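You operate a simulated robot arm through the tools that you are given. There is no shell and no other tool.

You are at the controls of a simulated two-armed robot. One attempt, no reset.

## Task
Wind 10 metres onto the clamped roll: power on, set the length, zero the counter and start.
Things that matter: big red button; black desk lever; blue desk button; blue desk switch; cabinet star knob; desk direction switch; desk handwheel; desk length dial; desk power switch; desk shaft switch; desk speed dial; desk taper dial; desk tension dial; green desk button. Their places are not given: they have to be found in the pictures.

It is judged by the outcome, as a careful person would: the job done as asked, and still so three seconds after it is handed in. It fails if anything else is knocked over, pushed out of place, dropped, spilled or broken.

## Robot
Two 7-joint arms with two-finger parallel grippers on one trunk that stands fixed in place. Base frame: the origin is at the foot of the trunk, x ahead of it, y to its left, z up. Lengths are in mm, angles in rad, forces in N, time in s.
The left shoulder is at [50, 165, 1255], the right one opposite. With the tool pointing down near the work surface each hand reaches from about 100 to 640 mm from the base axis, measured 20 degrees to its own side. Payload 3.91 kg a hand.
The tool frame of a hand sits at the grasp point between the pads (the TCP): z along the fingers, y along the line on which they close. The tips reach 30 mm beyond it. The gripper opens to 110 mm. The fingers are 20 mm wide and 10 mm thick; the gripper's body (48 by 112 mm) begins 55 mm behind the TCP.
Orientation is that of the tool frame in the base frame, as a unit quaternion [w, x, y, z]. With the fingers straight down and closing along the base's y, the tool's x points along the base's -x, its y along +y and its z along -z.

## Interface
- The arms move only by the tool drive_tool. It takes "left_targets", "right_targets" or both (then of equal length, played together; a hand with none holds still); each is a list of rows, each a list of 3 entries, a list of its own where there are three numbers: the shift along the tool's x, y, z in mm, then the turn, a rotation vector about the tool's x, y, z in rad, then the opening in per cent of the stroke, from 0 (shut) to 100 (fully open). In form: [[[dx, dy, dz], [wx, wy, wz], jaw], ...]. A call has 1 to 20 rows; each row shifts and turns the commanded pose from where the row before left it, along the tool's axes as they then stand. Rows are played at 5 a second. More than 50 mm and 0.15 rad between two rows, or a gripper value outside its range, and nothing of the call is played. Where a pose cannot be reached the arm comes as near as it can. A force on the tool above 40 N (or 10 N above the force at the start of the call, whichever is more), or a blocked arm, ends the call early, and 0.2 s more pass. Each finger travels about 45 mm/s and halts on what it meets, pressing with about 37 N; the grip force reading is that of the motor and also rises with nothing between the fingers. The clock runs only during rows and for 0.2 s after the last one: add rows that do not move to give the fingers time. It gives the time, the measured TCP pose, the force on the tool (base axes), the opening and the grip force at its end, in the units of the frame above (readings bear some noise), with the torque about the TCP (base axes, N m) and any sound that the robot's microphone picked up.
- Cameras (640 x 400 px; columns grow to the right, rows downward): "scene" is now at [101.4, -53.2, 1438.9]; the picture's right is [-0.60, -0.80, 0.00], its down [-0.37, 0.28, -0.88] and it looks along [0.71, -0.53, -0.47] (base axes); focal length 281 px, centre (320, 200). "left" rides on the left gripper at [72, -17, -103] in its tool frame; the picture's right is [0.23, 0.97, 0.00], its down [-0.76, 0.18, -0.62] and it looks along [-0.61, 0.14, 0.78] (tool axes); focal length 222 px, centre (320, 200). "right" rides on the right gripper at [72, 17, -103] in its tool frame; the picture's right is [-0.23, 0.97, 0.00], its down [-0.76, -0.18, -0.62] and it looks along [-0.61, -0.14, 0.78] (tool axes); focal length 222 px, centre (320, 200).
- grab_frame(camera): a new picture of that camera. The clock stands still meanwhile.
- slide_trunk(by): slides the trunk up (or, below 0, down) by that many mm; the arms and the scene camera ride with it, the base frame stays. It gives what a move gives, with no picture.
- pan_tilt(pan, tilt): turns the head with the scene camera to pan (to the left, within 1.396 rad either way) and tilt (down, from -0.506 to 1.204), counted from straight ahead of the robot. It gives what a move gives.
- probe_pixels(camera, pixels): for up to 12 pixels [column, row] of the newest picture of that camera ("zoom" is the newest enlarged one), the place [x, y, z] in the base frame of the surface seen there, good to about 3 mm. The clock stands still meanwhile.
- inspect(camera, box): a new picture of the part [left, top, right, bottom] of that camera's present view, enlarged. The clock stands still meanwhile.
- hand_in(): hands the job in; it is judged then, once.

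Open the grippers and draw the arms clear of the work before you hand the job in, unless the task says otherwise.

The tools are called after "Emit:" as a command line: name --argument value ..., lists and objects as JSON in quotes. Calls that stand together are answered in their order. drive_tool: Moves the arms, as the interface text tells. Its arguments: {"type":"object","properties":{"left_targets":{"type":"array"},"right_targets":{"type":"array"}},"required":[]} The other tools are called the same way: slide_trunk (by) moves the trunk up or down; pan_tilt (pan, tilt) turns the head that bears the scene camera; grab_frame (camera) takes a picture; probe_pixels (camera, pixels) gives the place of the surface under pixels of a picture; inspect (camera, box) takes an enlarged picture of a part of a camera's view; hand_in () hands the job in.

At the start:

```text
t: 0.0
left_position: [284.4, -50.4, 1316.9]
left_orientation: [0.001, 0.0, 1.0, 0.0]
left_contact_force: [0.5, 0.0, -0.4]
left_moment: [0.02, -0.01, 0.0]
left_grip_width: 110.1
left_gripper_force: 0.1
right_position: [312.3, -365.2, 1237.1]
right_orientation: [0.001, -0.001, 1.0, -0.001]
right_contact_force: [0.4, -0.2, -0.2]
right_moment: [0.03, 0.0, -0.01]
right_grip_width: 109.8
right_gripper_force: 0.0
trunk travel left (down, up): [-475.0, 28.0]
head pan, tilt (commanded): [-0.644, 0.485]
```

scene: 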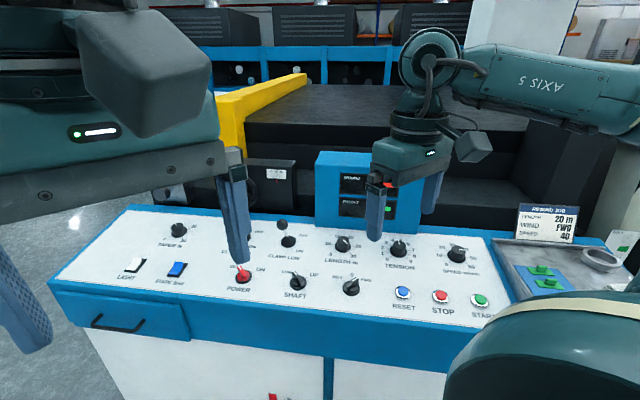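
right: 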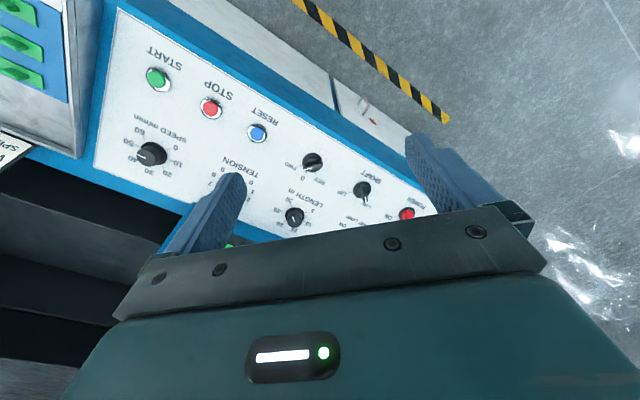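
left: 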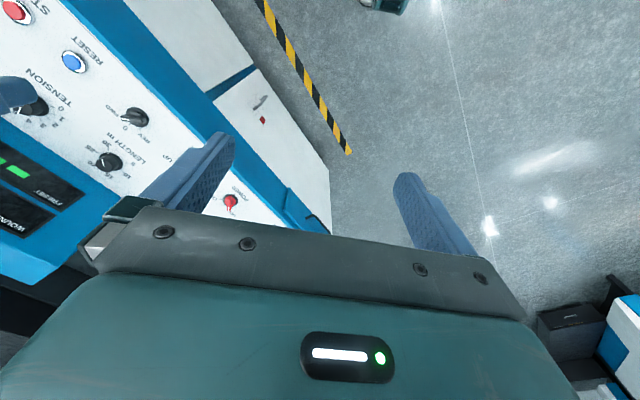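

The scene picture shows the sloped desk with the knobs (power at about (240,275), length at (343,243), reset/stop/start at (403,293)-(480,300)) and a job card at (545,222). I enlarge parts of the scene view to read labels first.

Emit:
inspect --camera "scene" --box '[100, 200, 300, 325]'

Emit:
inspect --camera "scene" --box '[260, 200, 420, 300]'

Emit:
inspect --camera "scene" --box '[380, 200, 580, 325]'

Emit:
inspect --camera "scene" --box '[230, 120, 454, 260]'

```text
3.20 times, centred on (200, 262) of scene
```

zoom: 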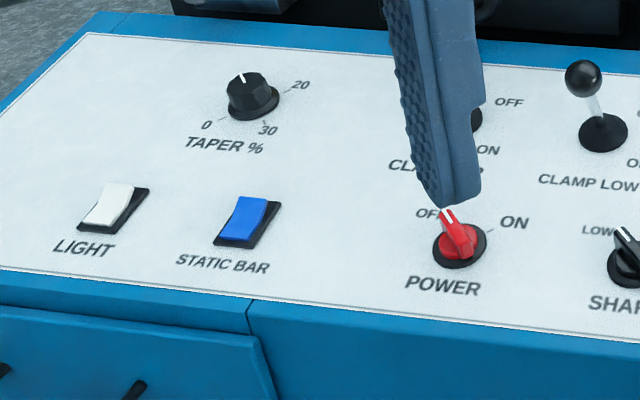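

```text
4.00 times, centred on (340, 250) of scene
```

zoom: 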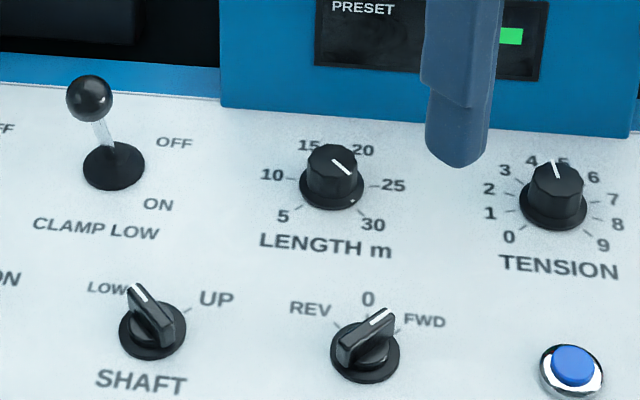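

```text
3.20 times, centred on (480, 262) of scene
```

zoom: 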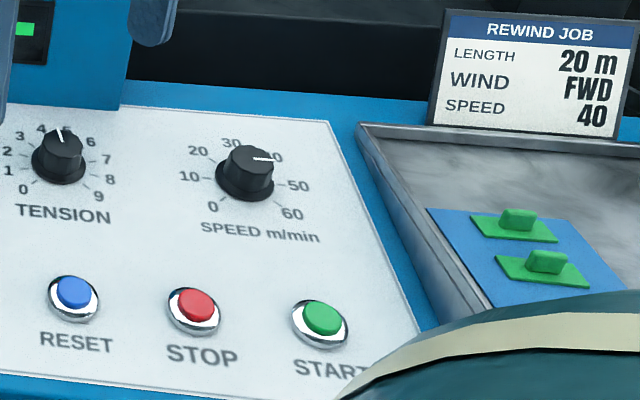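

```text
2.86 times, centred on (342, 190) of scene
```

zoom: 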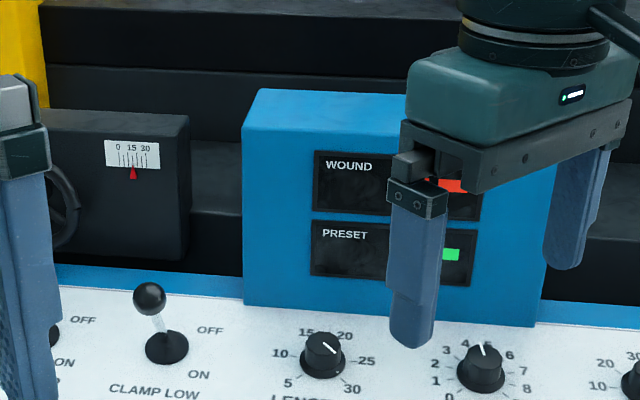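

The panel shows LENGTH near 20, SHAFT at LOW, direction at FWD, POWER at OFF, and a job card of 20 m (my task says 10 m). I probe the controls and panel for positions.

Emit:
grab_frame --camera "scene"

Emit:
probe_pixels --camera "scene" --pixels '[[242, 276], [343, 243], [295, 284], [351, 287], [403, 292], [440, 296], [480, 299], [398, 249], [457, 253], [287, 226], [178, 229], [320, 310]]'

Emit:
probe_pixels --camera "scene" --pixels '[[135, 215], [60, 275], [470, 240], [500, 315], [380, 315], [200, 250], [320, 260], [420, 270], [345, 165], [345, 220], [382, 185], [387, 209]]'

```text
taken
```

scene: 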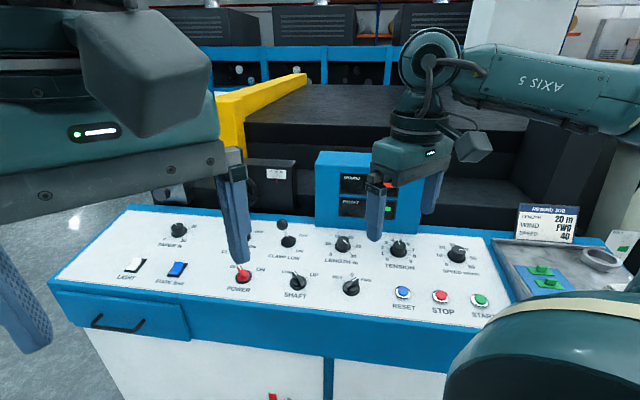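

```text
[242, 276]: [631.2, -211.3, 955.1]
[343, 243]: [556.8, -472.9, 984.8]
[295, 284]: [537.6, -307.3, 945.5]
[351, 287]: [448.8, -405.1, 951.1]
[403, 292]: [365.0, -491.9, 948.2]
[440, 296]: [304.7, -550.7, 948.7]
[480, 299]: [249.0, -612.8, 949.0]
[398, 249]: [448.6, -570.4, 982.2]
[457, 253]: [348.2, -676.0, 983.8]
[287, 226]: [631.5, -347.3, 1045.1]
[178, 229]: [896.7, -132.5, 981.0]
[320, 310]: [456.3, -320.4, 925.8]
```

```text
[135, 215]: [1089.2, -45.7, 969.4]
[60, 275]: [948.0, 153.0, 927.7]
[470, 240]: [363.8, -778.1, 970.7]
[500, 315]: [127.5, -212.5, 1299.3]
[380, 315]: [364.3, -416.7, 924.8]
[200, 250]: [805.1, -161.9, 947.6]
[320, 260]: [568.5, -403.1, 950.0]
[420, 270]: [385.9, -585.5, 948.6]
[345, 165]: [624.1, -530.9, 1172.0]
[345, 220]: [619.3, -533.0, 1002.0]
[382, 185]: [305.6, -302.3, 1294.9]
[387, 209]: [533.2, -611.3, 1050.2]
```

Panel points fit a plane sloped about 10°, desk's right direction ≈ (-0.69,-0.72,0). I now look around with the head to see the rolls, clamps, and the big red button.

Emit:
pan_tilt --pan -0.3 --tilt 0.2

Emit:
grab_frame --camera "scene"

Emit:
pan_tilt --pan -1.3 --tilt 0.3

Emit:
grab_frame --camera "scene"

Emit:
pan_tilt --pan -0.7 --tilt 0.9

Emit:
grab_frame --camera "scene"

```text
t: 0.8
left_position: [284.9, -50.0, 1317.3]
left_orientation: [0.0, 0.0, 1.0, 0.0]
left_contact_force: [-1.0, -0.6, -1.0]
left_moment: [-0.01, -0.01, 0.02]
left_grip_width: 110.0
left_gripper_force: 0.0
right_position: [311.4, -364.5, 1237.0]
right_orientation: [0.0, -0.001, 1.0, 0.0]
right_contact_force: [-1.1, -0.8, 0.5]
right_moment: [-0.01, 0.0, 0.0]
right_grip_width: 110.0
right_gripper_force: 0.0
trunk travel left (down, up): [-475.0, 28.0]
head pan, tilt (commanded): [-0.3, 0.201]
```

```text
taken
```

scene: 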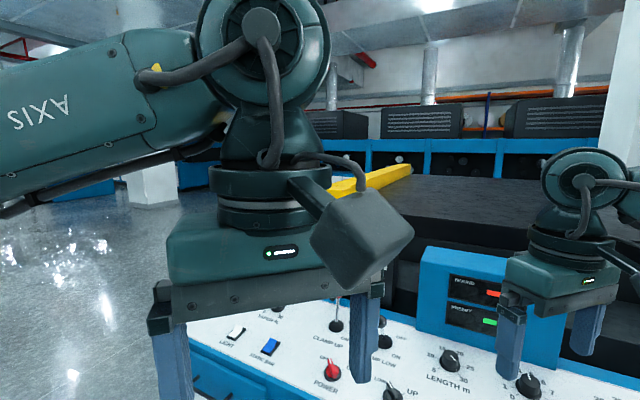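

```text
t: 2.1
left_position: [283.7, -49.9, 1316.5]
left_orientation: [0.0, 0.0, 1.0, 0.001]
left_contact_force: [0.7, -0.1, 0.0]
left_moment: [-0.02, 0.0, 0.01]
left_grip_width: 110.1
left_gripper_force: 0.1
right_position: [312.8, -364.1, 1237.0]
right_orientation: [0.0, -0.001, 1.0, 0.0]
right_contact_force: [-0.3, 0.1, -0.5]
right_moment: [0.02, -0.04, 0.06]
right_grip_width: 110.3
right_gripper_force: 0.0
trunk travel left (down, up): [-475.0, 28.0]
head pan, tilt (commanded): [-1.3, 0.3]
```

```text
taken
```

scene: 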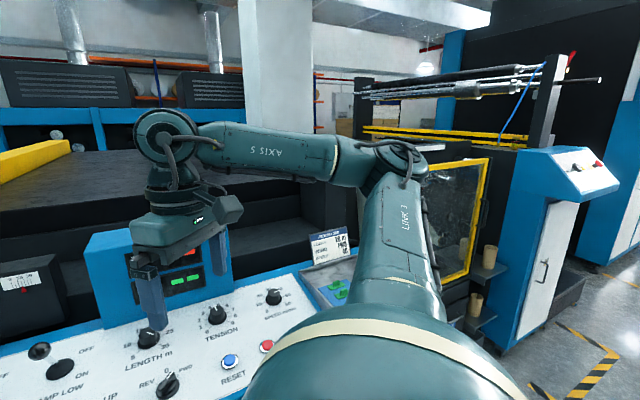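

```text
t: 3.1
left_position: [282.8, -48.6, 1315.8]
left_orientation: [0.001, 0.0, 1.0, 0.0]
left_contact_force: [0.2, -0.3, 0.6]
left_moment: [0.04, 0.02, -0.03]
left_grip_width: 110.0
left_gripper_force: 0.0
right_position: [312.3, -364.5, 1237.2]
right_orientation: [0.0, -0.001, 1.0, 0.001]
right_contact_force: [0.1, 0.2, 0.2]
right_moment: [-0.01, 0.01, -0.02]
right_grip_width: 110.0
right_gripper_force: 0.1
trunk travel left (down, up): [-475.0, 28.0]
head pan, tilt (commanded): [-0.7, 0.901]
```

```text
taken
```

scene: 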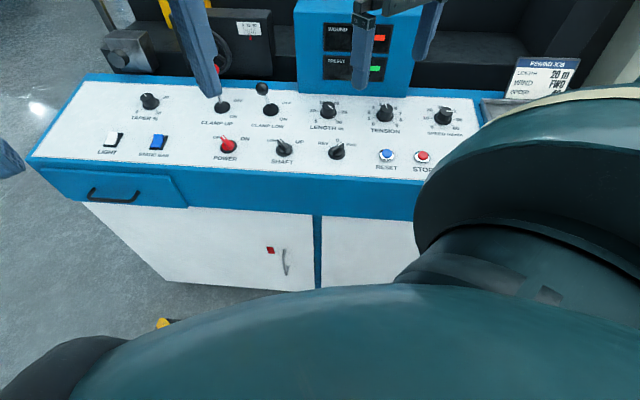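

The left hand hides the CLAMP UP lever around (222,105). I shift the left hand 250 mm toward +y to clear the view and then look back at the panel.

Emit:
drive_tool --left_targets '[[[0, 45, 0], [0, 0, 0], 100], [[0, 45, 0], [0, 0, 0], 100], [[0, 45, 0], [0, 0, 0], 100], [[0, 45, 0], [0, 0, 0], 100], [[0, 45, 0], [0, 0, 0], 100], [[0, 45, 0], [0, 0, 0], 100]]'

Emit:
pan_tilt --pan -0.6 --tilt 0.5

Emit:
grab_frame --camera "scene"

```text
t: 4.5
left_position: [285.3, 222.0, 1314.5]
left_orientation: [0.0, 0.0, 1.0, -0.001]
left_contact_force: [-0.1, 0.1, 0.0]
left_moment: [0.0, -0.02, -0.02]
left_grip_width: 110.0
left_gripper_force: 0.1
right_position: [312.4, -364.0, 1238.5]
right_orientation: [0.0, -0.001, 1.0, 0.0]
right_contact_force: [0.5, 0.9, 0.4]
right_moment: [-0.03, 0.0, -0.01]
right_grip_width: 109.9
right_gripper_force: 0.2
trunk travel left (down, up): [-475.0, 28.0]
head pan, tilt (commanded): [-0.7, 0.901]
```

```text
t: 5.4
left_position: [286.3, 220.4, 1314.6]
left_orientation: [0.0, 0.0, 1.0, 0.0]
left_contact_force: [0.1, 1.1, 0.6]
left_moment: [-0.01, 0.02, 0.01]
left_grip_width: 109.9
left_gripper_force: 0.0
right_position: [312.5, -364.7, 1237.6]
right_orientation: [0.0, 0.0, 1.0, 0.0]
right_contact_force: [0.8, -0.5, -0.6]
right_moment: [-0.01, 0.03, -0.04]
right_grip_width: 110.0
right_gripper_force: 0.1
trunk travel left (down, up): [-475.0, 28.0]
head pan, tilt (commanded): [-0.6, 0.499]
```

```text
taken
```

scene: 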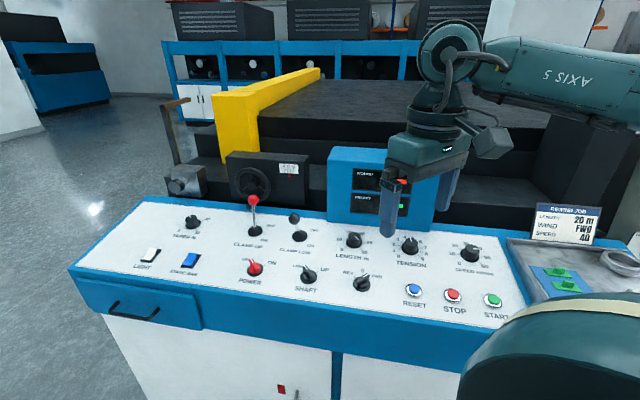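

Now both clamp levers are visible: CLAMP UP with a red knob at (253,203) and CLAMP LOW with a black knob at (294,219). I zoom in on them and on the rest.

Emit:
inspect --camera "scene" --box '[215, 180, 343, 260]'

Emit:
inspect --camera "scene" --box '[220, 245, 380, 345]'

Emit:
inspect --camera "scene" --box '[160, 130, 320, 230]'

Emit:
inspect --camera "scene" --box '[335, 225, 495, 325]'

```text
5.00 times, centred on (279, 220) of scene
```

zoom: 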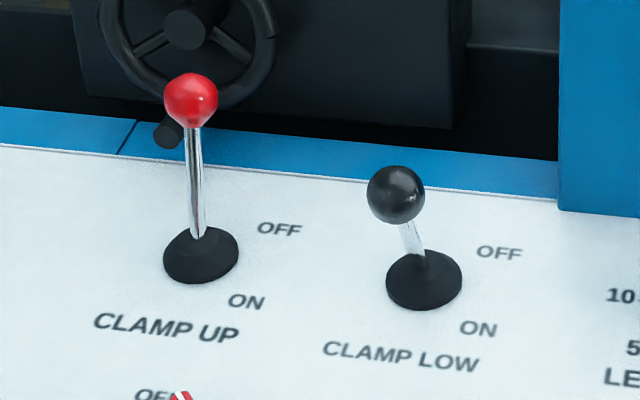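

```text
4.00 times, centred on (300, 295) of scene
```

zoom: 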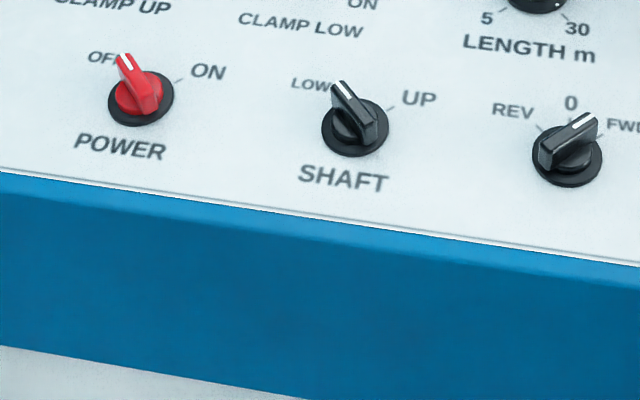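

```text
4.00 times, centred on (240, 180) of scene
```

zoom: 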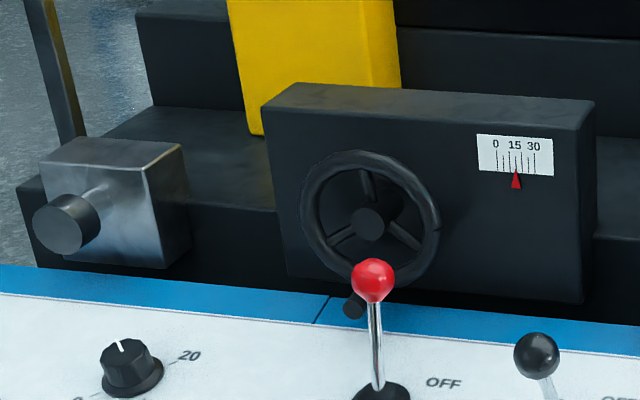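

```text
4.00 times, centred on (415, 275) of scene
```

zoom: 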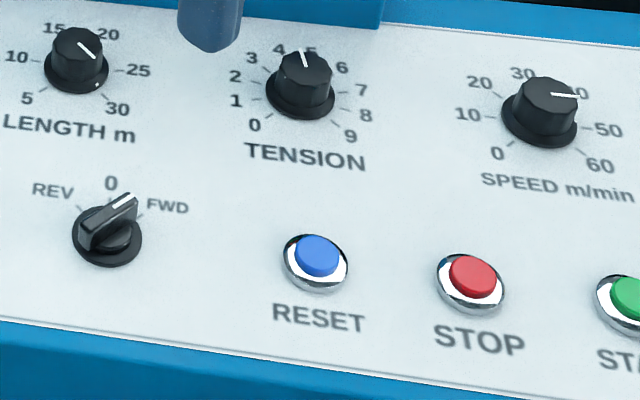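

I probe the lever knobs and bases to find which clamp leans toward ON.

Emit:
inspect --camera "scene" --box '[215, 180, 343, 260]'

Emit:
probe_pixels --camera "zoom" --pixels '[[190, 95], [195, 160], [198, 225], [200, 262], [396, 193], [410, 238], [424, 285], [280, 232], [246, 302], [500, 254], [478, 329], [150, 330]]'

```text
5.00 times, centred on (279, 220) of scene
```

zoom: 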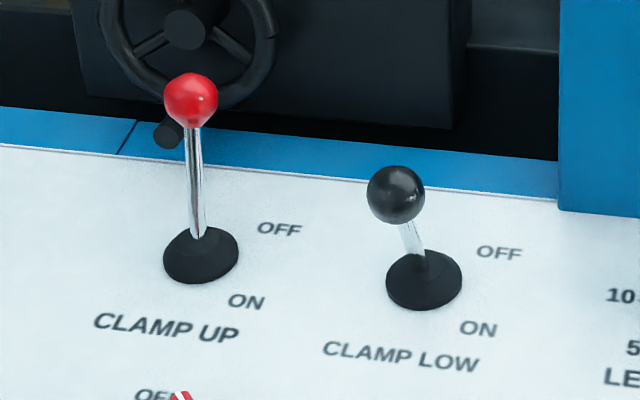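

```text
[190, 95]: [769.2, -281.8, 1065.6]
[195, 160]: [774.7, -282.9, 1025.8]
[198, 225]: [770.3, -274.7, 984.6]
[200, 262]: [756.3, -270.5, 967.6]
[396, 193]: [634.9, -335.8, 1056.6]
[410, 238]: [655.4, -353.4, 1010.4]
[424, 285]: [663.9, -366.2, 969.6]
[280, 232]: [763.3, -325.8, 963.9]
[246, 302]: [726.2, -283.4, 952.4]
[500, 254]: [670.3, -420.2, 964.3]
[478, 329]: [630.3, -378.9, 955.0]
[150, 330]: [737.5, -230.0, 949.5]
```

Probes show CLAMP UP leaning away (OFF) and CLAMP LOW leaning to the operator (ON), so the lower roll is clamped and SHAFT already points to LOW. I lower the trunk 100 mm to gain reach and move the right hand up toward the power switch near (631,-211,955), tilting it to the panel normal.

Emit:
slide_trunk --by -100

Emit:
grab_frame --camera "scene"

Emit:
inspect --camera "scene" --box '[320, 130, 480, 230]'

```text
t: 6.7
left_position: [286.5, 221.3, 1214.3]
left_orientation: [0.0, -0.001, 1.0, -0.001]
left_contact_force: [0.9, 0.7, -0.1]
left_moment: [-0.01, 0.03, 0.01]
left_grip_width: 109.9
left_gripper_force: 0.1
right_position: [311.3, -364.6, 1137.9]
right_orientation: [0.0, -0.001, 1.0, 0.0]
right_contact_force: [0.1, 0.6, 0.2]
right_moment: [0.02, 0.0, 0.02]
right_grip_width: 110.1
right_gripper_force: 0.0
trunk travel left (down, up): [-375.0, 128.0]
head pan, tilt (commanded): [-0.6, 0.499]
```

```text
taken
```

scene: 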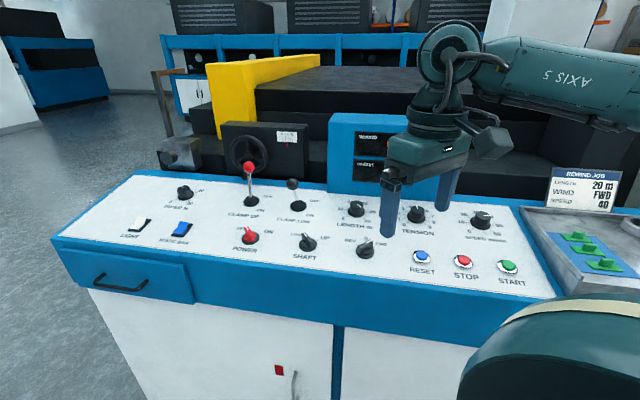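

```text
4.00 times, centred on (400, 180) of scene
```

zoom: 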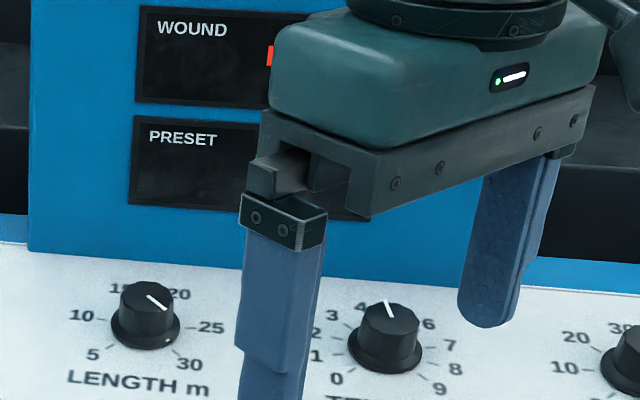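

The scene is clear; LENGTH pointer at (356,205) reads about 18–20 and the displays are partly hidden by the right hand. I move the right hand from (311,-365,1138) to above the power switch and tilt it to the panel normal.

Emit:
drive_tool --right_targets '[[[-37.5, 22, 3], [0, 0, 0], 100], [[-37.5, 22, 3], [0, 0, 0], 100], [[-37.5, 22, 3], [0, 0, 0], 100], [[-37.5, 22, 3], [0, 0, 0], 100], [[-37.5, 22, 3], [0, 0, 0], 80], [[-37.5, 22, 3], [0, 0, 0], 60], [[-37.5, 22, 3], [0, 0, 0], 60], [[-30, 10, 3], [0, 0, 0], 60], [[0, 0, 0], [0.0614, -0.062, 0], 60], [[0, 0, 0], [0.0614, -0.062, 0], 60], [[0, 0, 0], [0, 0, 0], 60]]'

Emit:
grab_frame --camera "right"

Emit:
grab_frame --camera "scene"

```text
t: 9.1
left_position: [286.9, 221.4, 1215.2]
left_orientation: [0.0, 0.0, 1.0, 0.0]
left_contact_force: [-0.3, -0.4, -1.1]
left_moment: [0.03, 0.02, 0.0]
left_grip_width: 109.9
left_gripper_force: 0.2
right_position: [552.8, -229.8, 1105.7]
right_orientation: [0.062, 0.0, 0.996, -0.061]
right_contact_force: [0.1, 0.0, 0.1]
right_moment: [-0.01, 0.02, 0.01]
right_grip_width: 66.1
right_gripper_force: 0.1
right hand out of reach, approached as far as the arm can: row 7, 8
trunk travel left (down, up): [-375.0, 128.0]
head pan, tilt (commanded): [-0.6, 0.499]
```

```text
taken
```

right: 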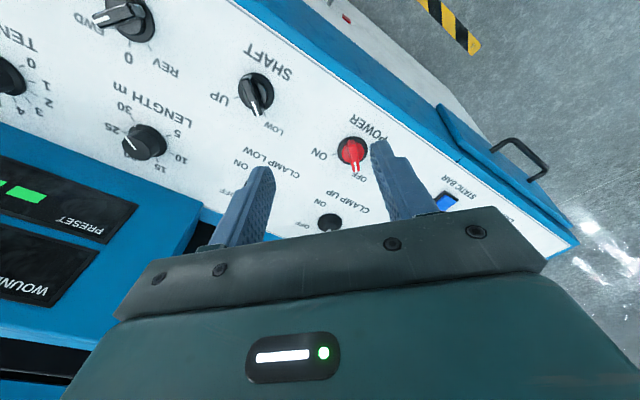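

```text
taken
```

scene: 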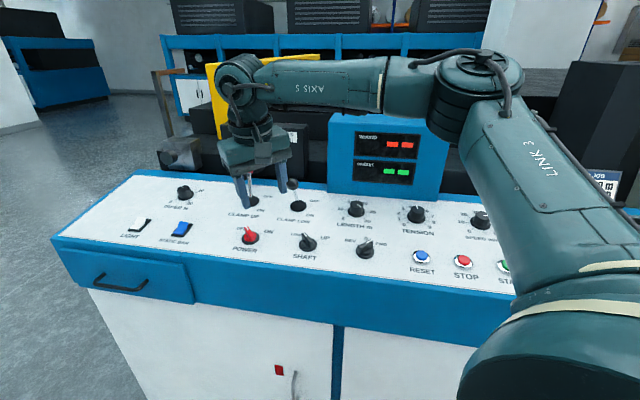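

The right hand is at (553,-230,1106), still short of the switch; displays at (398,144) red and (396,172) green are now visible. I zoom on the power switch and displays for accurate positions and readings.

Emit:
inspect --camera "scene" --box '[328, 110, 456, 190]'

Emit:
inspect --camera "scene" --box '[210, 215, 290, 265]'

```text
5.00 times, centred on (392, 150) of scene
```

zoom: 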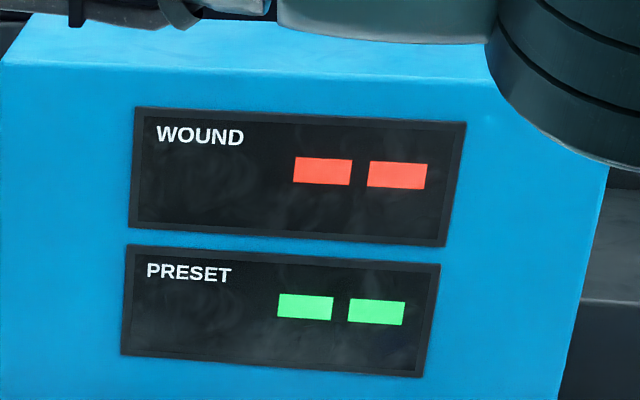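

```text
8.00 times, centred on (250, 240) of scene
```

zoom: 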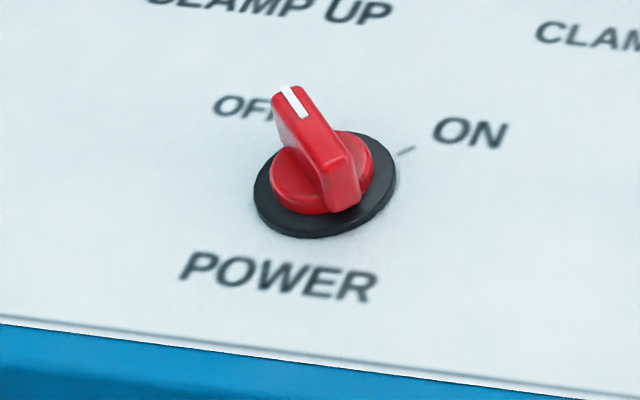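

Displays show "--" with power off. I probe the power knob's bar, hub and base edge in this zoom.

Emit:
probe_pixels --camera "zoom" --pixels '[[293, 100], [312, 130], [330, 160], [345, 190], [285, 190], [365, 160], [262, 205], [325, 234], [385, 190], [405, 150], [300, 145], [240, 105]]'

```text
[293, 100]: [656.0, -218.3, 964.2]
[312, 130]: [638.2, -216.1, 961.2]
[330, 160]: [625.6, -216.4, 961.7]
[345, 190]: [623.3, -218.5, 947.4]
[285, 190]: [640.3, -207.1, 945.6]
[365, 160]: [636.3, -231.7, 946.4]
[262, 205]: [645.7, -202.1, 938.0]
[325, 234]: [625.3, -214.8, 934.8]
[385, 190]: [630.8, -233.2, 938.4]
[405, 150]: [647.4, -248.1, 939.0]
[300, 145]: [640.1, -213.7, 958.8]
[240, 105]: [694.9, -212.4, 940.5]
```

The bar lies along base x at y≈-217, top z≈962; axis foot ≈ (642.5,-219.7,936). I move the right hand to 100 mm above that foot along the panel normal.

Emit:
drive_tool --right_targets '[[[-17, 7.9, 19.2], [0, 0, 0], 60], [[-17, 7.9, 19.2], [0, 0, 0], 60], [[-17, 7.9, 19.2], [0, 0, 0], 60], [[-17, 7.9, 19.2], [0, 0, 0], 60], [[0, 0, 0], [0, 0, 0], 60]]'

Emit:
grab_frame --camera "right"

```text
t: 10.3
left_position: [285.4, 221.7, 1215.5]
left_orientation: [0.001, 0.0, 1.0, 0.0]
left_contact_force: [0.7, 0.9, 0.1]
left_moment: [-0.03, 0.01, 0.02]
left_grip_width: 110.0
left_gripper_force: 0.1
right_position: [576.5, -244.7, 1036.4]
right_orientation: [0.064, 0.0, 0.996, -0.061]
right_contact_force: [-1.3, 0.6, 0.4]
right_moment: [0.0, -0.04, -0.01]
right_grip_width: 66.0
right_gripper_force: 0.1
right hand out of reach, approached as far as the arm can: row 1, 2, 3, 4
trunk travel left (down, up): [-375.0, 128.0]
head pan, tilt (commanded): [-0.6, 0.499]
```

```text
taken
```

right: 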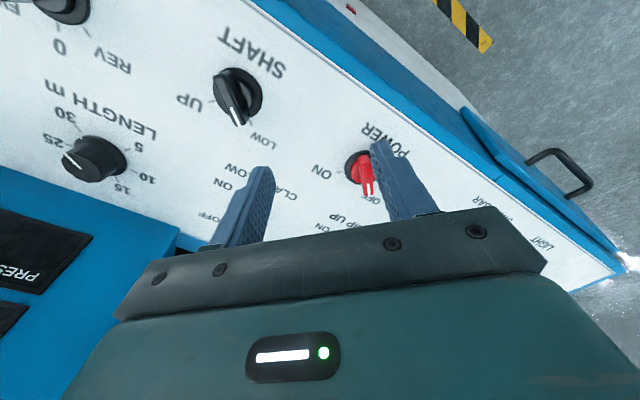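

The arm stopped at (577,-245,1036), short of the switch; wrist is near shoulder height. I try a lower target (60 mm above the panel) to see how the reach limit behaves.

Emit:
drive_tool --right_targets '[[[-18, 12.5, 14.6], [0, 0, 0], 60], [[-18, 12.5, 14.6], [0, 0, 0], 60], [[-18, 12.5, 14.6], [0, 0, 0], 60], [[0, 0, 0], [0, 0, 0], 60]]'

Emit:
grab_frame --camera "scene"

```text
t: 11.3
left_position: [286.0, 221.1, 1215.3]
left_orientation: [0.0, -0.001, 1.0, 0.0]
left_contact_force: [0.4, -0.2, 0.7]
left_moment: [0.02, -0.01, -0.01]
left_grip_width: 109.9
left_gripper_force: 0.1
right_position: [575.2, -249.5, 1013.5]
right_orientation: [0.063, -0.001, 0.996, -0.06]
right_contact_force: [0.0, 0.6, -0.1]
right_moment: [-0.03, 0.0, -0.02]
right_grip_width: 66.1
right_gripper_force: 0.1
right hand out of reach, approached as far as the arm can: row 1, 2, 3
trunk travel left (down, up): [-375.0, 128.0]
head pan, tilt (commanded): [-0.6, 0.499]
```

```text
taken
```

scene: 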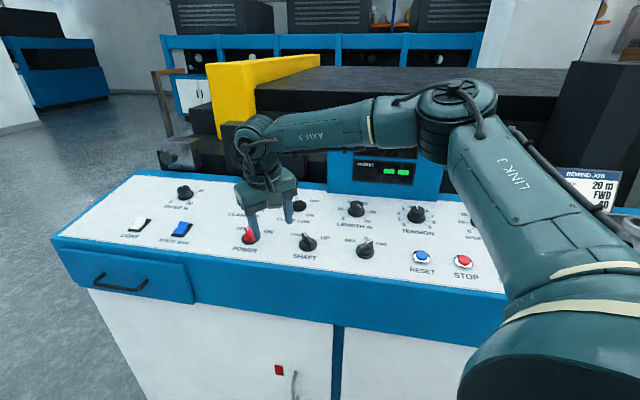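

Reach barely changed. I probe the elbow and wrist locations to understand the arm geometry (elbow near (455,105), wrist near (255,135)).

Emit:
probe_pixels --camera "scene" --pixels '[[455, 95], [440, 130], [480, 110], [255, 130], [300, 130], [265, 170], [265, 190], [500, 220], [530, 350], [350, 120]]'

```text
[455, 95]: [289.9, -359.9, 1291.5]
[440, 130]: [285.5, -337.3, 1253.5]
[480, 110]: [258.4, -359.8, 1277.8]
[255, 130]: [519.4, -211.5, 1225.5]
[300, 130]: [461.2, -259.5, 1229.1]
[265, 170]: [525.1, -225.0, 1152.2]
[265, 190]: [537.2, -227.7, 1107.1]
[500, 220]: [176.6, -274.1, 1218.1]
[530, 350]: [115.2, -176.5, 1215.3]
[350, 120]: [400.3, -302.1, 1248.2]
```

Elbow is at about (290,-380,1230) and still bent ~77°, so the limit is likely a wrist joint rather than arm length. I raise the hand 30 mm, turn it clockwise 0.56 rad about its own axis (free air) and retry going forward.

Emit:
drive_tool --right_targets '[[[0, 0, -30], [0, 0, 0], 60], [[0, 0, 0], [0, 0, 0.14], 60], [[0, 0, 0], [0, 0, 0.14], 60], [[0, 0, 0], [0, 0, 0.14], 60], [[0, 0, 0], [0, 0, 0.14], 60], [[-9.2, 21.3, 3.6], [0, 0, 0], 60], [[-9.2, 21.3, 3.6], [0, 0, 0], 60], [[-9.2, 21.3, 3.6], [0, 0, 0], 60], [[0, 0, 0], [0, 0, 0], 60]]'

Emit:
grab_frame --camera "scene"

```text
t: 13.3
left_position: [286.2, 220.5, 1215.2]
left_orientation: [0.0, 0.0, 1.0, 0.0]
left_contact_force: [-0.1, 0.2, 0.2]
left_moment: [0.02, 0.01, -0.06]
left_grip_width: 110.2
left_gripper_force: 0.1
right_position: [575.2, -243.9, 1043.1]
right_orientation: [0.077, 0.275, 0.957, -0.041]
right_contact_force: [-0.2, -0.5, -0.2]
right_moment: [0.0, -0.03, 0.04]
right_grip_width: 66.0
right_gripper_force: 0.1
right hand out of reach, approached as far as the arm can: row 6, 7, 8
trunk travel left (down, up): [-375.0, 128.0]
head pan, tilt (commanded): [-0.6, 0.499]
```

```text
taken
```

scene: 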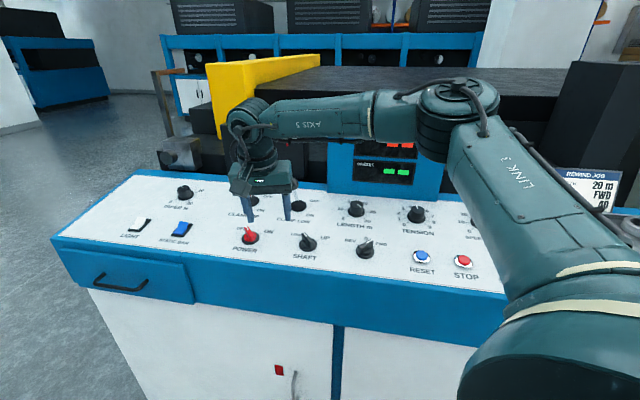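

Same limit after the turn, so it's the wrist's distance from the shoulder that binds. The spec's 640 mm reach was given for the starting trunk height, so I raise the trunk back 100 mm and then try reaching down and forward from there.

Emit:
slide_trunk --by 100

Emit:
drive_tool --right_targets '[[[0, 0, 0], [0, 0, -0.14], 60], [[0, 0, 0], [0, 0, -0.14], 60], [[0, 0, 0], [0, 0, -0.14], 60], [[0, 0, 0], [0, 0, -0.14], 60], [[0, 0, 40], [0, 0, 0], 60], [[0, 0, 40], [0, 0, 0], 60], [[-20, 15, 20], [0, 0, 0], 60], [[-20, 15, 0], [0, 0, 0], 60], [[-20, 10, 0], [0, 0, 0], 60], [[0, 0, 0], [0, 0, 0], 60]]'

```text
t: 14.6
left_position: [286.9, 221.1, 1314.7]
left_orientation: [0.0, 0.0, 1.0, 0.0]
left_contact_force: [0.2, 1.0, -0.3]
left_moment: [0.0, 0.01, 0.0]
left_grip_width: 110.0
left_gripper_force: 0.1
right_position: [575.3, -245.0, 1140.8]
right_orientation: [0.077, 0.274, 0.958, -0.04]
right_contact_force: [-0.1, 0.0, -0.2]
right_moment: [0.02, 0.0, -0.01]
right_grip_width: 66.0
right_gripper_force: 0.0
trunk travel left (down, up): [-475.0, 28.0]
head pan, tilt (commanded): [-0.6, 0.499]
```

```text
t: 16.8
left_position: [286.4, 221.0, 1315.5]
left_orientation: [0.0, 0.0, 1.0, -0.001]
left_contact_force: [-0.3, -0.6, 0.3]
left_moment: [-0.01, 0.01, 0.03]
left_grip_width: 110.1
left_gripper_force: 0.0
right_position: [571.0, -260.3, 1077.3]
right_orientation: [0.063, -0.001, 0.996, -0.061]
right_contact_force: [-0.7, -0.7, -0.7]
right_moment: [0.02, 0.02, -0.01]
right_grip_width: 66.0
right_gripper_force: 0.0
right hand out of reach, approached as far as the arm can: row 5, 6, 7, 8, 9
trunk travel left (down, up): [-475.0, 28.0]
head pan, tilt (commanded): [-0.6, 0.499]
```

The stopped positions fit a circle around the elbow (~(285,-375)), i.e. the shoulder joint limits reach to this left side; tilting the hand outward about 24° should reach the power switch. I raise the hand, lower the trunk 170 mm, then re-orient and hover by the switch.

Emit:
drive_tool --right_targets '[[[0, 0, -40], [0, 0, 0], 60], [[0, 0, -40], [0, 0, 0], 60], [[0, 0, -40], [0, 0, 0], 60], [[0, 0, 0], [0, 0, 0], 60]]'

Emit:
slide_trunk --by -170

Emit:
drive_tool --right_targets '[[[0, 0, 0], [-0.0518, -0.0987, 0.0068], 60], [[0, 0, 0], [-0.0518, -0.0987, 0.0068], 60], [[0, 0, 0], [-0.0518, -0.0987, 0.0068], 60], [[0, 0, 0], [0, 0, 0], 60]]'

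```text
t: 17.8
left_position: [287.9, 221.1, 1315.1]
left_orientation: [0.0, 0.0, 1.0, 0.001]
left_contact_force: [-0.5, -0.2, -0.6]
left_moment: [0.02, -0.01, -0.02]
left_grip_width: 110.0
left_gripper_force: 0.2
right_position: [554.5, -249.9, 1195.4]
right_orientation: [0.062, 0.0, 0.996, -0.06]
right_contact_force: [-0.8, 0.5, -0.3]
right_moment: [0.0, 0.0, -0.01]
right_grip_width: 66.1
right_gripper_force: 0.1
trunk travel left (down, up): [-475.0, 28.0]
head pan, tilt (commanded): [-0.6, 0.499]
```

```text
t: 19.8
left_position: [285.5, 221.8, 1144.1]
left_orientation: [0.001, 0.0, 1.0, 0.0]
left_contact_force: [-0.8, 1.2, 0.7]
left_moment: [-0.03, 0.02, 0.02]
left_grip_width: 109.9
left_gripper_force: 0.1
right_position: [553.9, -249.9, 1025.7]
right_orientation: [0.062, 0.0, 0.996, -0.061]
right_contact_force: [0.2, 0.4, 0.7]
right_moment: [-0.01, 0.0, 0.02]
right_grip_width: 66.0
right_gripper_force: 0.1
trunk travel left (down, up): [-305.0, 198.0]
head pan, tilt (commanded): [-0.6, 0.499]
```

```text
t: 20.8
left_position: [285.9, 221.0, 1145.9]
left_orientation: [0.0, 0.0, 1.0, 0.0]
left_contact_force: [0.5, -0.5, 0.6]
left_moment: [-0.02, 0.0, 0.02]
left_grip_width: 109.8
left_gripper_force: 0.1
right_position: [553.9, -249.7, 1025.7]
right_orientation: [0.209, -0.004, 0.978, 0.018]
right_contact_force: [-0.7, -0.8, 0.2]
right_moment: [0.0, 0.01, 0.0]
right_grip_width: 65.8
right_gripper_force: 0.1
trunk travel left (down, up): [-305.0, 198.0]
head pan, tilt (commanded): [-0.6, 0.499]
```

Orientation is as wanted (tool z ≈ (0.41,0.04,-0.91)). I move to the hover point above the switch.

Emit:
drive_tool --right_targets '[[[-20.9, 11.9, 9.5], [0, 0, 0], 50], [[-20.9, 11.9, 9.5], [0, 0, 0], 40], [[-20.9, 11.9, 9.5], [0, 0, 0], 30], [[0, 0, 0], [0, 0, 0], 30]]'

Emit:
grab_frame --camera "scene"

Emit:
grab_frame --camera "right"

```text
t: 21.8
left_position: [284.4, 220.7, 1144.1]
left_orientation: [0.0, 0.0, 1.0, 0.0]
left_contact_force: [-0.3, -0.2, -0.6]
left_moment: [0.01, 0.0, 0.0]
left_grip_width: 110.0
left_gripper_force: 0.1
right_position: [622.6, -213.3, 1026.4]
right_orientation: [0.208, -0.003, 0.978, 0.018]
right_contact_force: [0.2, 0.2, -0.4]
right_moment: [0.0, -0.03, -0.04]
right_grip_width: 32.9
right_gripper_force: 0.2
trunk travel left (down, up): [-305.0, 198.0]
head pan, tilt (commanded): [-0.6, 0.499]
```

```text
taken
```

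scene: 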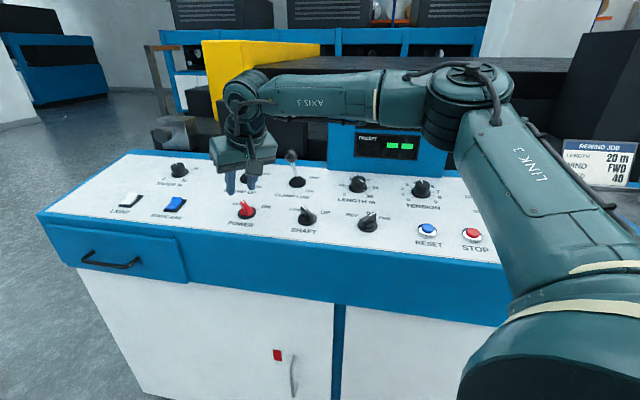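

```text
taken
```

right: 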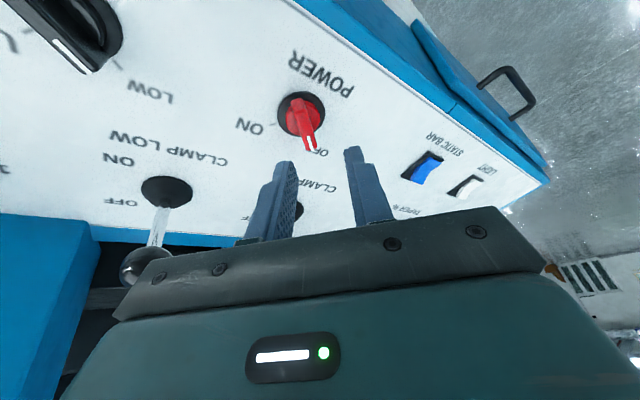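

Hover reached exactly. The wrist camera shows the switch at (303,120) between the fingers' line; I zoom there and probe to double-check the knob position.

Emit:
inspect --camera "right" --box '[240, 75, 368, 155]'

Emit:
probe_pixels --camera "zoom" --pixels '[[305, 165], [335, 270], [345, 350], [262, 250], [375, 245], [200, 235], [430, 215], [310, 95], [350, 370], [240, 190]]'

```text
5.00 times, centred on (304, 115) of right
```

zoom: 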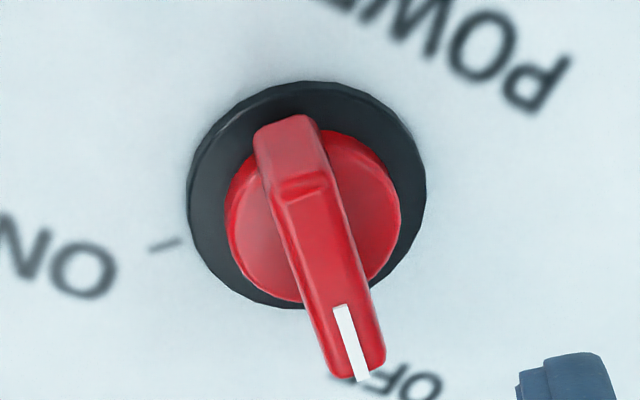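

```text
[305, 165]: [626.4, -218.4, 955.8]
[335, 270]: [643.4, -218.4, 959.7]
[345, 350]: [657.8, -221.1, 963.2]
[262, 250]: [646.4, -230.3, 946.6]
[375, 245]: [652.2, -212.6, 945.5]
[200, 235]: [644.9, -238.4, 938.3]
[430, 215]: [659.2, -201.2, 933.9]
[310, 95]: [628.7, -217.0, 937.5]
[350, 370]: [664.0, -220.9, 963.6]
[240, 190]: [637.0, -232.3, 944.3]
```

Knob axis estimate refined to foot ≈ (644.5,-220.5,936), bar ~10 mm wide along x. I descend so the fingertips straddle the bar (tips ~14 mm above the panel) with the jaws at 33 mm.

Emit:
drive_tool --right_targets '[[[6.3, -4.1, 23.8], [0, 0, 0], 30], [[6.3, -4.2, 23.8], [0, 0, 0], 30], [[0, 0, 0], [0, 0, 0], 30]]'

Emit:
grab_frame --camera "right"

Emit:
inspect --camera "scene" --box '[200, 160, 296, 220]'

```text
t: 22.6
left_position: [285.9, 220.3, 1144.7]
left_orientation: [0.001, 0.0, 1.0, 0.0]
left_contact_force: [0.5, -0.5, 0.3]
left_moment: [-0.02, 0.03, 0.01]
left_grip_width: 110.1
left_gripper_force: 0.2
right_position: [632.5, -219.7, 978.3]
right_orientation: [0.211, -0.004, 0.977, 0.019]
right_contact_force: [-0.9, 0.0, 0.0]
right_moment: [0.0, 0.03, 0.01]
right_grip_width: 33.0
right_gripper_force: 0.1
trunk travel left (down, up): [-305.0, 198.0]
head pan, tilt (commanded): [-0.6, 0.499]
```

```text
taken
```

right: 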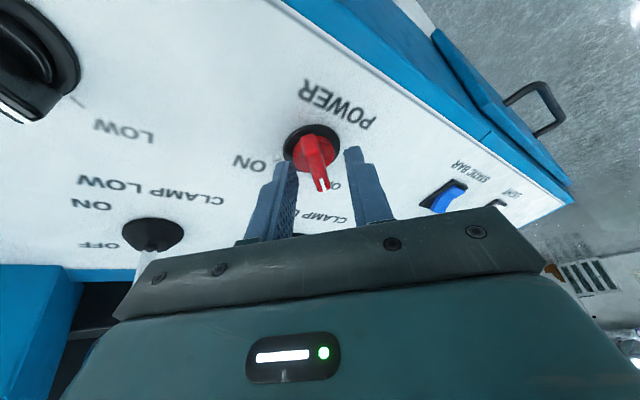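

```text
6.67 times, centred on (248, 190) of scene
```

zoom: 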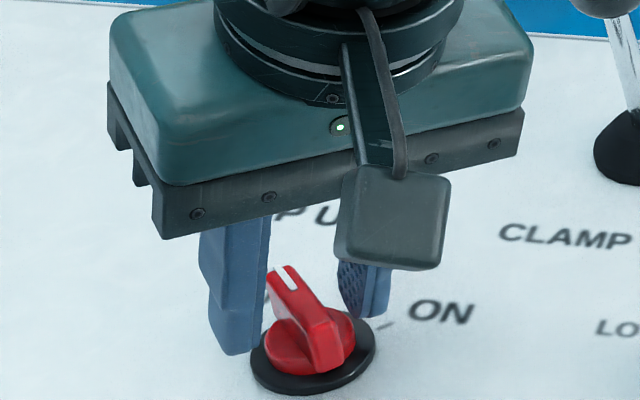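

The fingers appear on both sides of the bar; I probe the fingertips and the knob in both views to verify alignment before closing.

Emit:
probe_pixels --camera "right" --pixels '[[283, 168], [290, 170], [353, 155], [360, 170], [313, 150], [320, 183], [310, 138]]'

Emit:
probe_pixels --camera "zoom" --pixels '[[235, 345], [220, 320], [365, 305], [285, 280], [330, 345], [300, 310]]'

```text
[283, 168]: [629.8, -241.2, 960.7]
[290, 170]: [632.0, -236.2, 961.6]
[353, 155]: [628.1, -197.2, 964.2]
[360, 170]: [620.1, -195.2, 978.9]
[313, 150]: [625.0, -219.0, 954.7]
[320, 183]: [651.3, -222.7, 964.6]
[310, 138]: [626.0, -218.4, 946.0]
```

```text
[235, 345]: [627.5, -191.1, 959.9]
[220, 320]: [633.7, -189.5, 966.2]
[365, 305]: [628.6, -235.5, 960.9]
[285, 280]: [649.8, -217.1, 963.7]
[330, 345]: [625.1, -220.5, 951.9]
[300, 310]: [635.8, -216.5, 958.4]
```

Fingertips straddle the bar (inner faces at y≈-236 and -203, bar at y≈-219). I close to a loose straddle (~15 mm) and turn clockwise 0.84 rad about the tool axis in this first part.

Emit:
drive_tool --right_targets '[[[0, 0, 0], [0, 0, 0], 13], [[0, 0, 0], [0, 0, 0], 13], [[0, 0, 0], [0, 0, 0.14], 13], [[0, 0, 0], [0, 0, 0.14], 13], [[0, 0, 0], [0, 0, 0.14], 13], [[0, 0, 0], [0, 0, 0.14], 13], [[0, 0, 0], [0, 0, 0.14], 13], [[0, 0, 0], [0, 0, 0.14], 13], [[0, 0, 0], [0, 0, 0], 13]]'

Emit:
inspect --camera "scene" --box '[200, 160, 296, 220]'

Emit:
grab_frame --camera "right"

```text
t: 24.6
left_position: [285.7, 220.5, 1144.9]
left_orientation: [0.0, 0.0, 1.0, 0.0]
left_contact_force: [-0.2, 0.4, -0.2]
left_moment: [0.01, -0.01, 0.04]
left_grip_width: 109.8
left_gripper_force: 0.0
right_position: [630.5, -217.9, 978.4]
right_orientation: [0.184, 0.395, 0.894, 0.102]
right_contact_force: [1.0, 0.3, 0.2]
right_moment: [0.01, -0.07, 0.0]
right_grip_width: 14.7
right_gripper_force: 0.5
trunk travel left (down, up): [-305.0, 198.0]
head pan, tilt (commanded): [-0.6, 0.499]
```

```text
6.67 times, centred on (248, 190) of scene
```

zoom: 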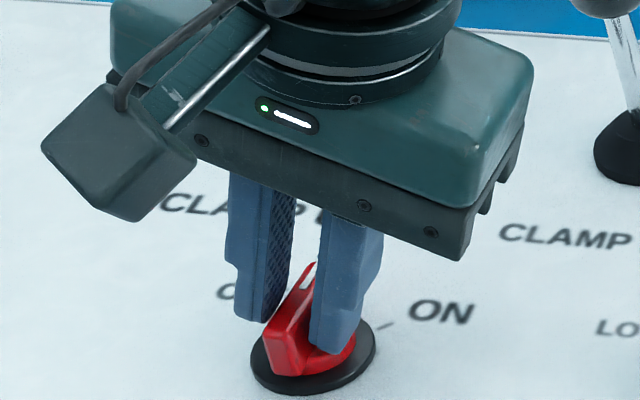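

```text
taken
```

right: 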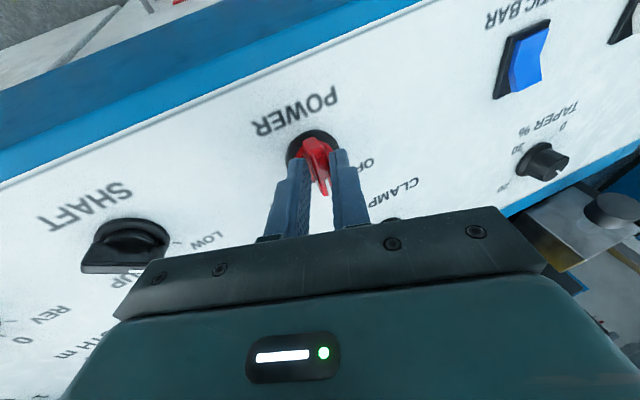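

The bar is following the fingers with no load. I continue turning another 0.7 rad.

Emit:
drive_tool --right_targets '[[[0, 0, 0], [0, 0, 0.14], 13], [[0, 0, 0], [0, 0, 0.14], 13], [[0, 0, 0], [0, 0, 0.14], 13], [[0, 0, 0], [0, 0, 0.14], 13], [[0, 0, 0], [0, 0, 0.14], 13], [[0, 0, 0], [0, 0, 0], 13]]'

Emit:
inspect --camera "scene" --box '[200, 160, 296, 220]'

Emit:
grab_frame --camera "scene"

```text
t: 25.9
left_position: [286.9, 220.5, 1145.0]
left_orientation: [0.0, 0.0, 1.0, 0.0]
left_contact_force: [-0.5, -0.2, -0.1]
left_moment: [-0.02, -0.03, 0.02]
left_grip_width: 109.9
left_gripper_force: 0.0
right_position: [631.2, -218.3, 978.0]
right_orientation: [0.138, 0.679, 0.703, 0.159]
right_contact_force: [6.3, 2.4, 2.9]
right_moment: [-0.02, -0.18, 0.07]
right_grip_width: 17.9
right_gripper_force: 3.6
trunk travel left (down, up): [-305.0, 198.0]
head pan, tilt (commanded): [-0.6, 0.499]
```

```text
6.67 times, centred on (248, 190) of scene
```

zoom: 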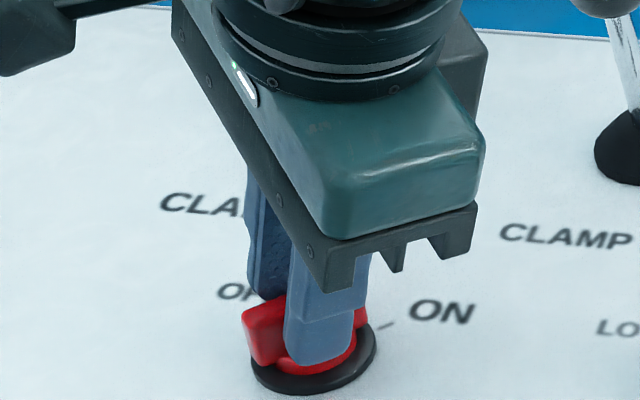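

```text
taken
```

scene: 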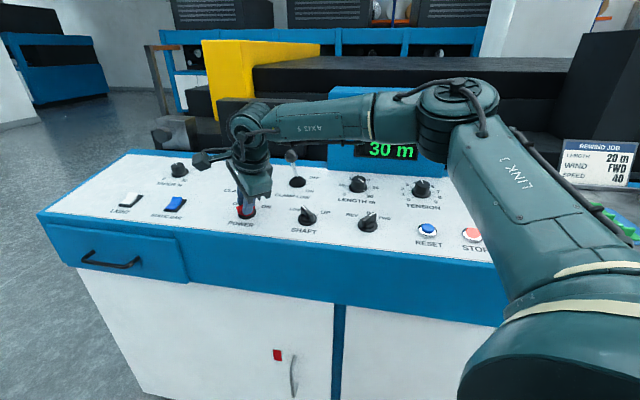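

The display now shows "30 m", so power is on. I zoom in on the display and the dials.

Emit:
inspect --camera "scene" --box '[320, 80, 480, 180]'

Emit:
inspect --camera "scene" --box '[320, 160, 480, 260]'

```text
4.00 times, centred on (400, 130) of scene
```

zoom: 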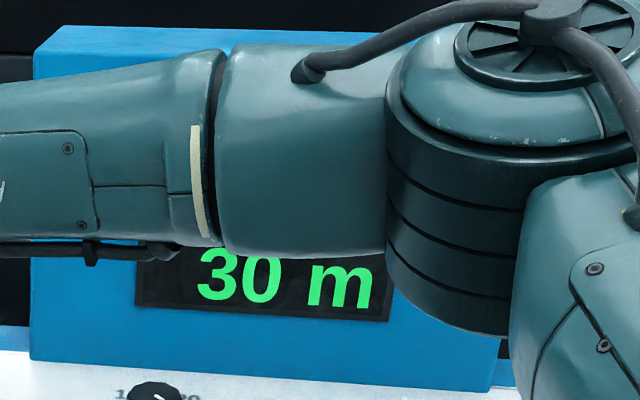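

```text
4.00 times, centred on (400, 210) of scene
```

zoom: 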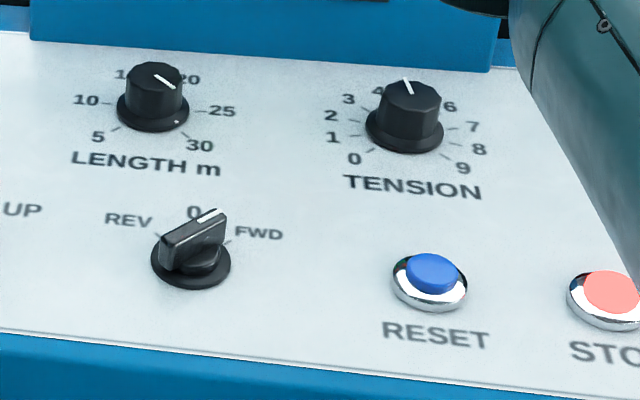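

The preset reads 30 m and on closer look the LENGTH pointer line points to the lower right (30), so the readout and dial agree; STOP lamp is lit. I open the jaws, lift off the switch along the tool axis and back off.

Emit:
drive_tool --right_targets '[[[0, 0, 0], [0, 0, -0.05], 25], [[0, 0, 0], [0, 0, 0], 30], [[0, 0, -25], [0, 0, 0], 30], [[0, 0, -35], [0, 0, 0], 30], [[0, 0, -35], [0, 0, 0], 30], [[0, 0, 0], [0, 0, 0], 30]]'

Emit:
grab_frame --camera "scene"

Emit:
inspect --camera "scene" --box '[200, 160, 296, 220]'

```text
t: 27.4
left_position: [285.9, 221.0, 1145.1]
left_orientation: [0.001, 0.0, 1.0, 0.0]
left_contact_force: [-0.1, -0.2, 0.3]
left_moment: [-0.01, 0.01, -0.03]
left_grip_width: 110.1
left_gripper_force: 0.0
right_position: [593.1, -222.7, 1063.6]
right_orientation: [0.142, 0.66, 0.722, 0.155]
right_contact_force: [-0.5, -0.4, 0.0]
right_moment: [-0.01, -0.05, 0.01]
right_grip_width: 32.8
right_gripper_force: 0.1
trunk travel left (down, up): [-305.0, 198.0]
head pan, tilt (commanded): [-0.6, 0.499]
```

```text
taken
```

scene: 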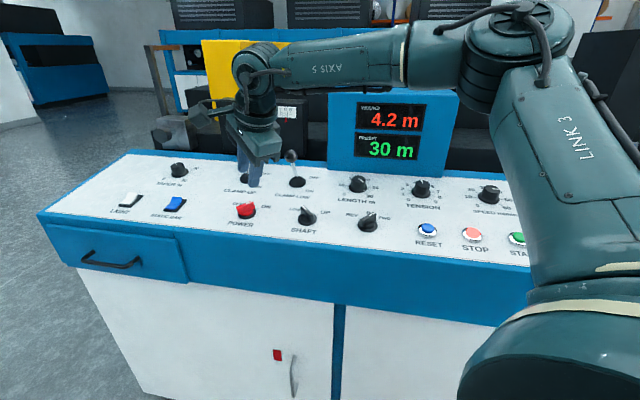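

```text
6.67 times, centred on (248, 190) of scene
```

zoom: 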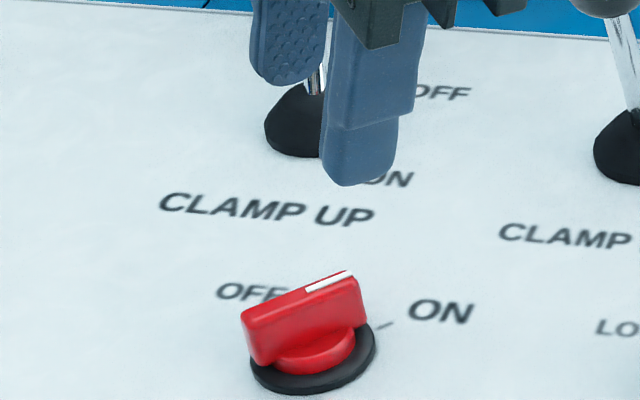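

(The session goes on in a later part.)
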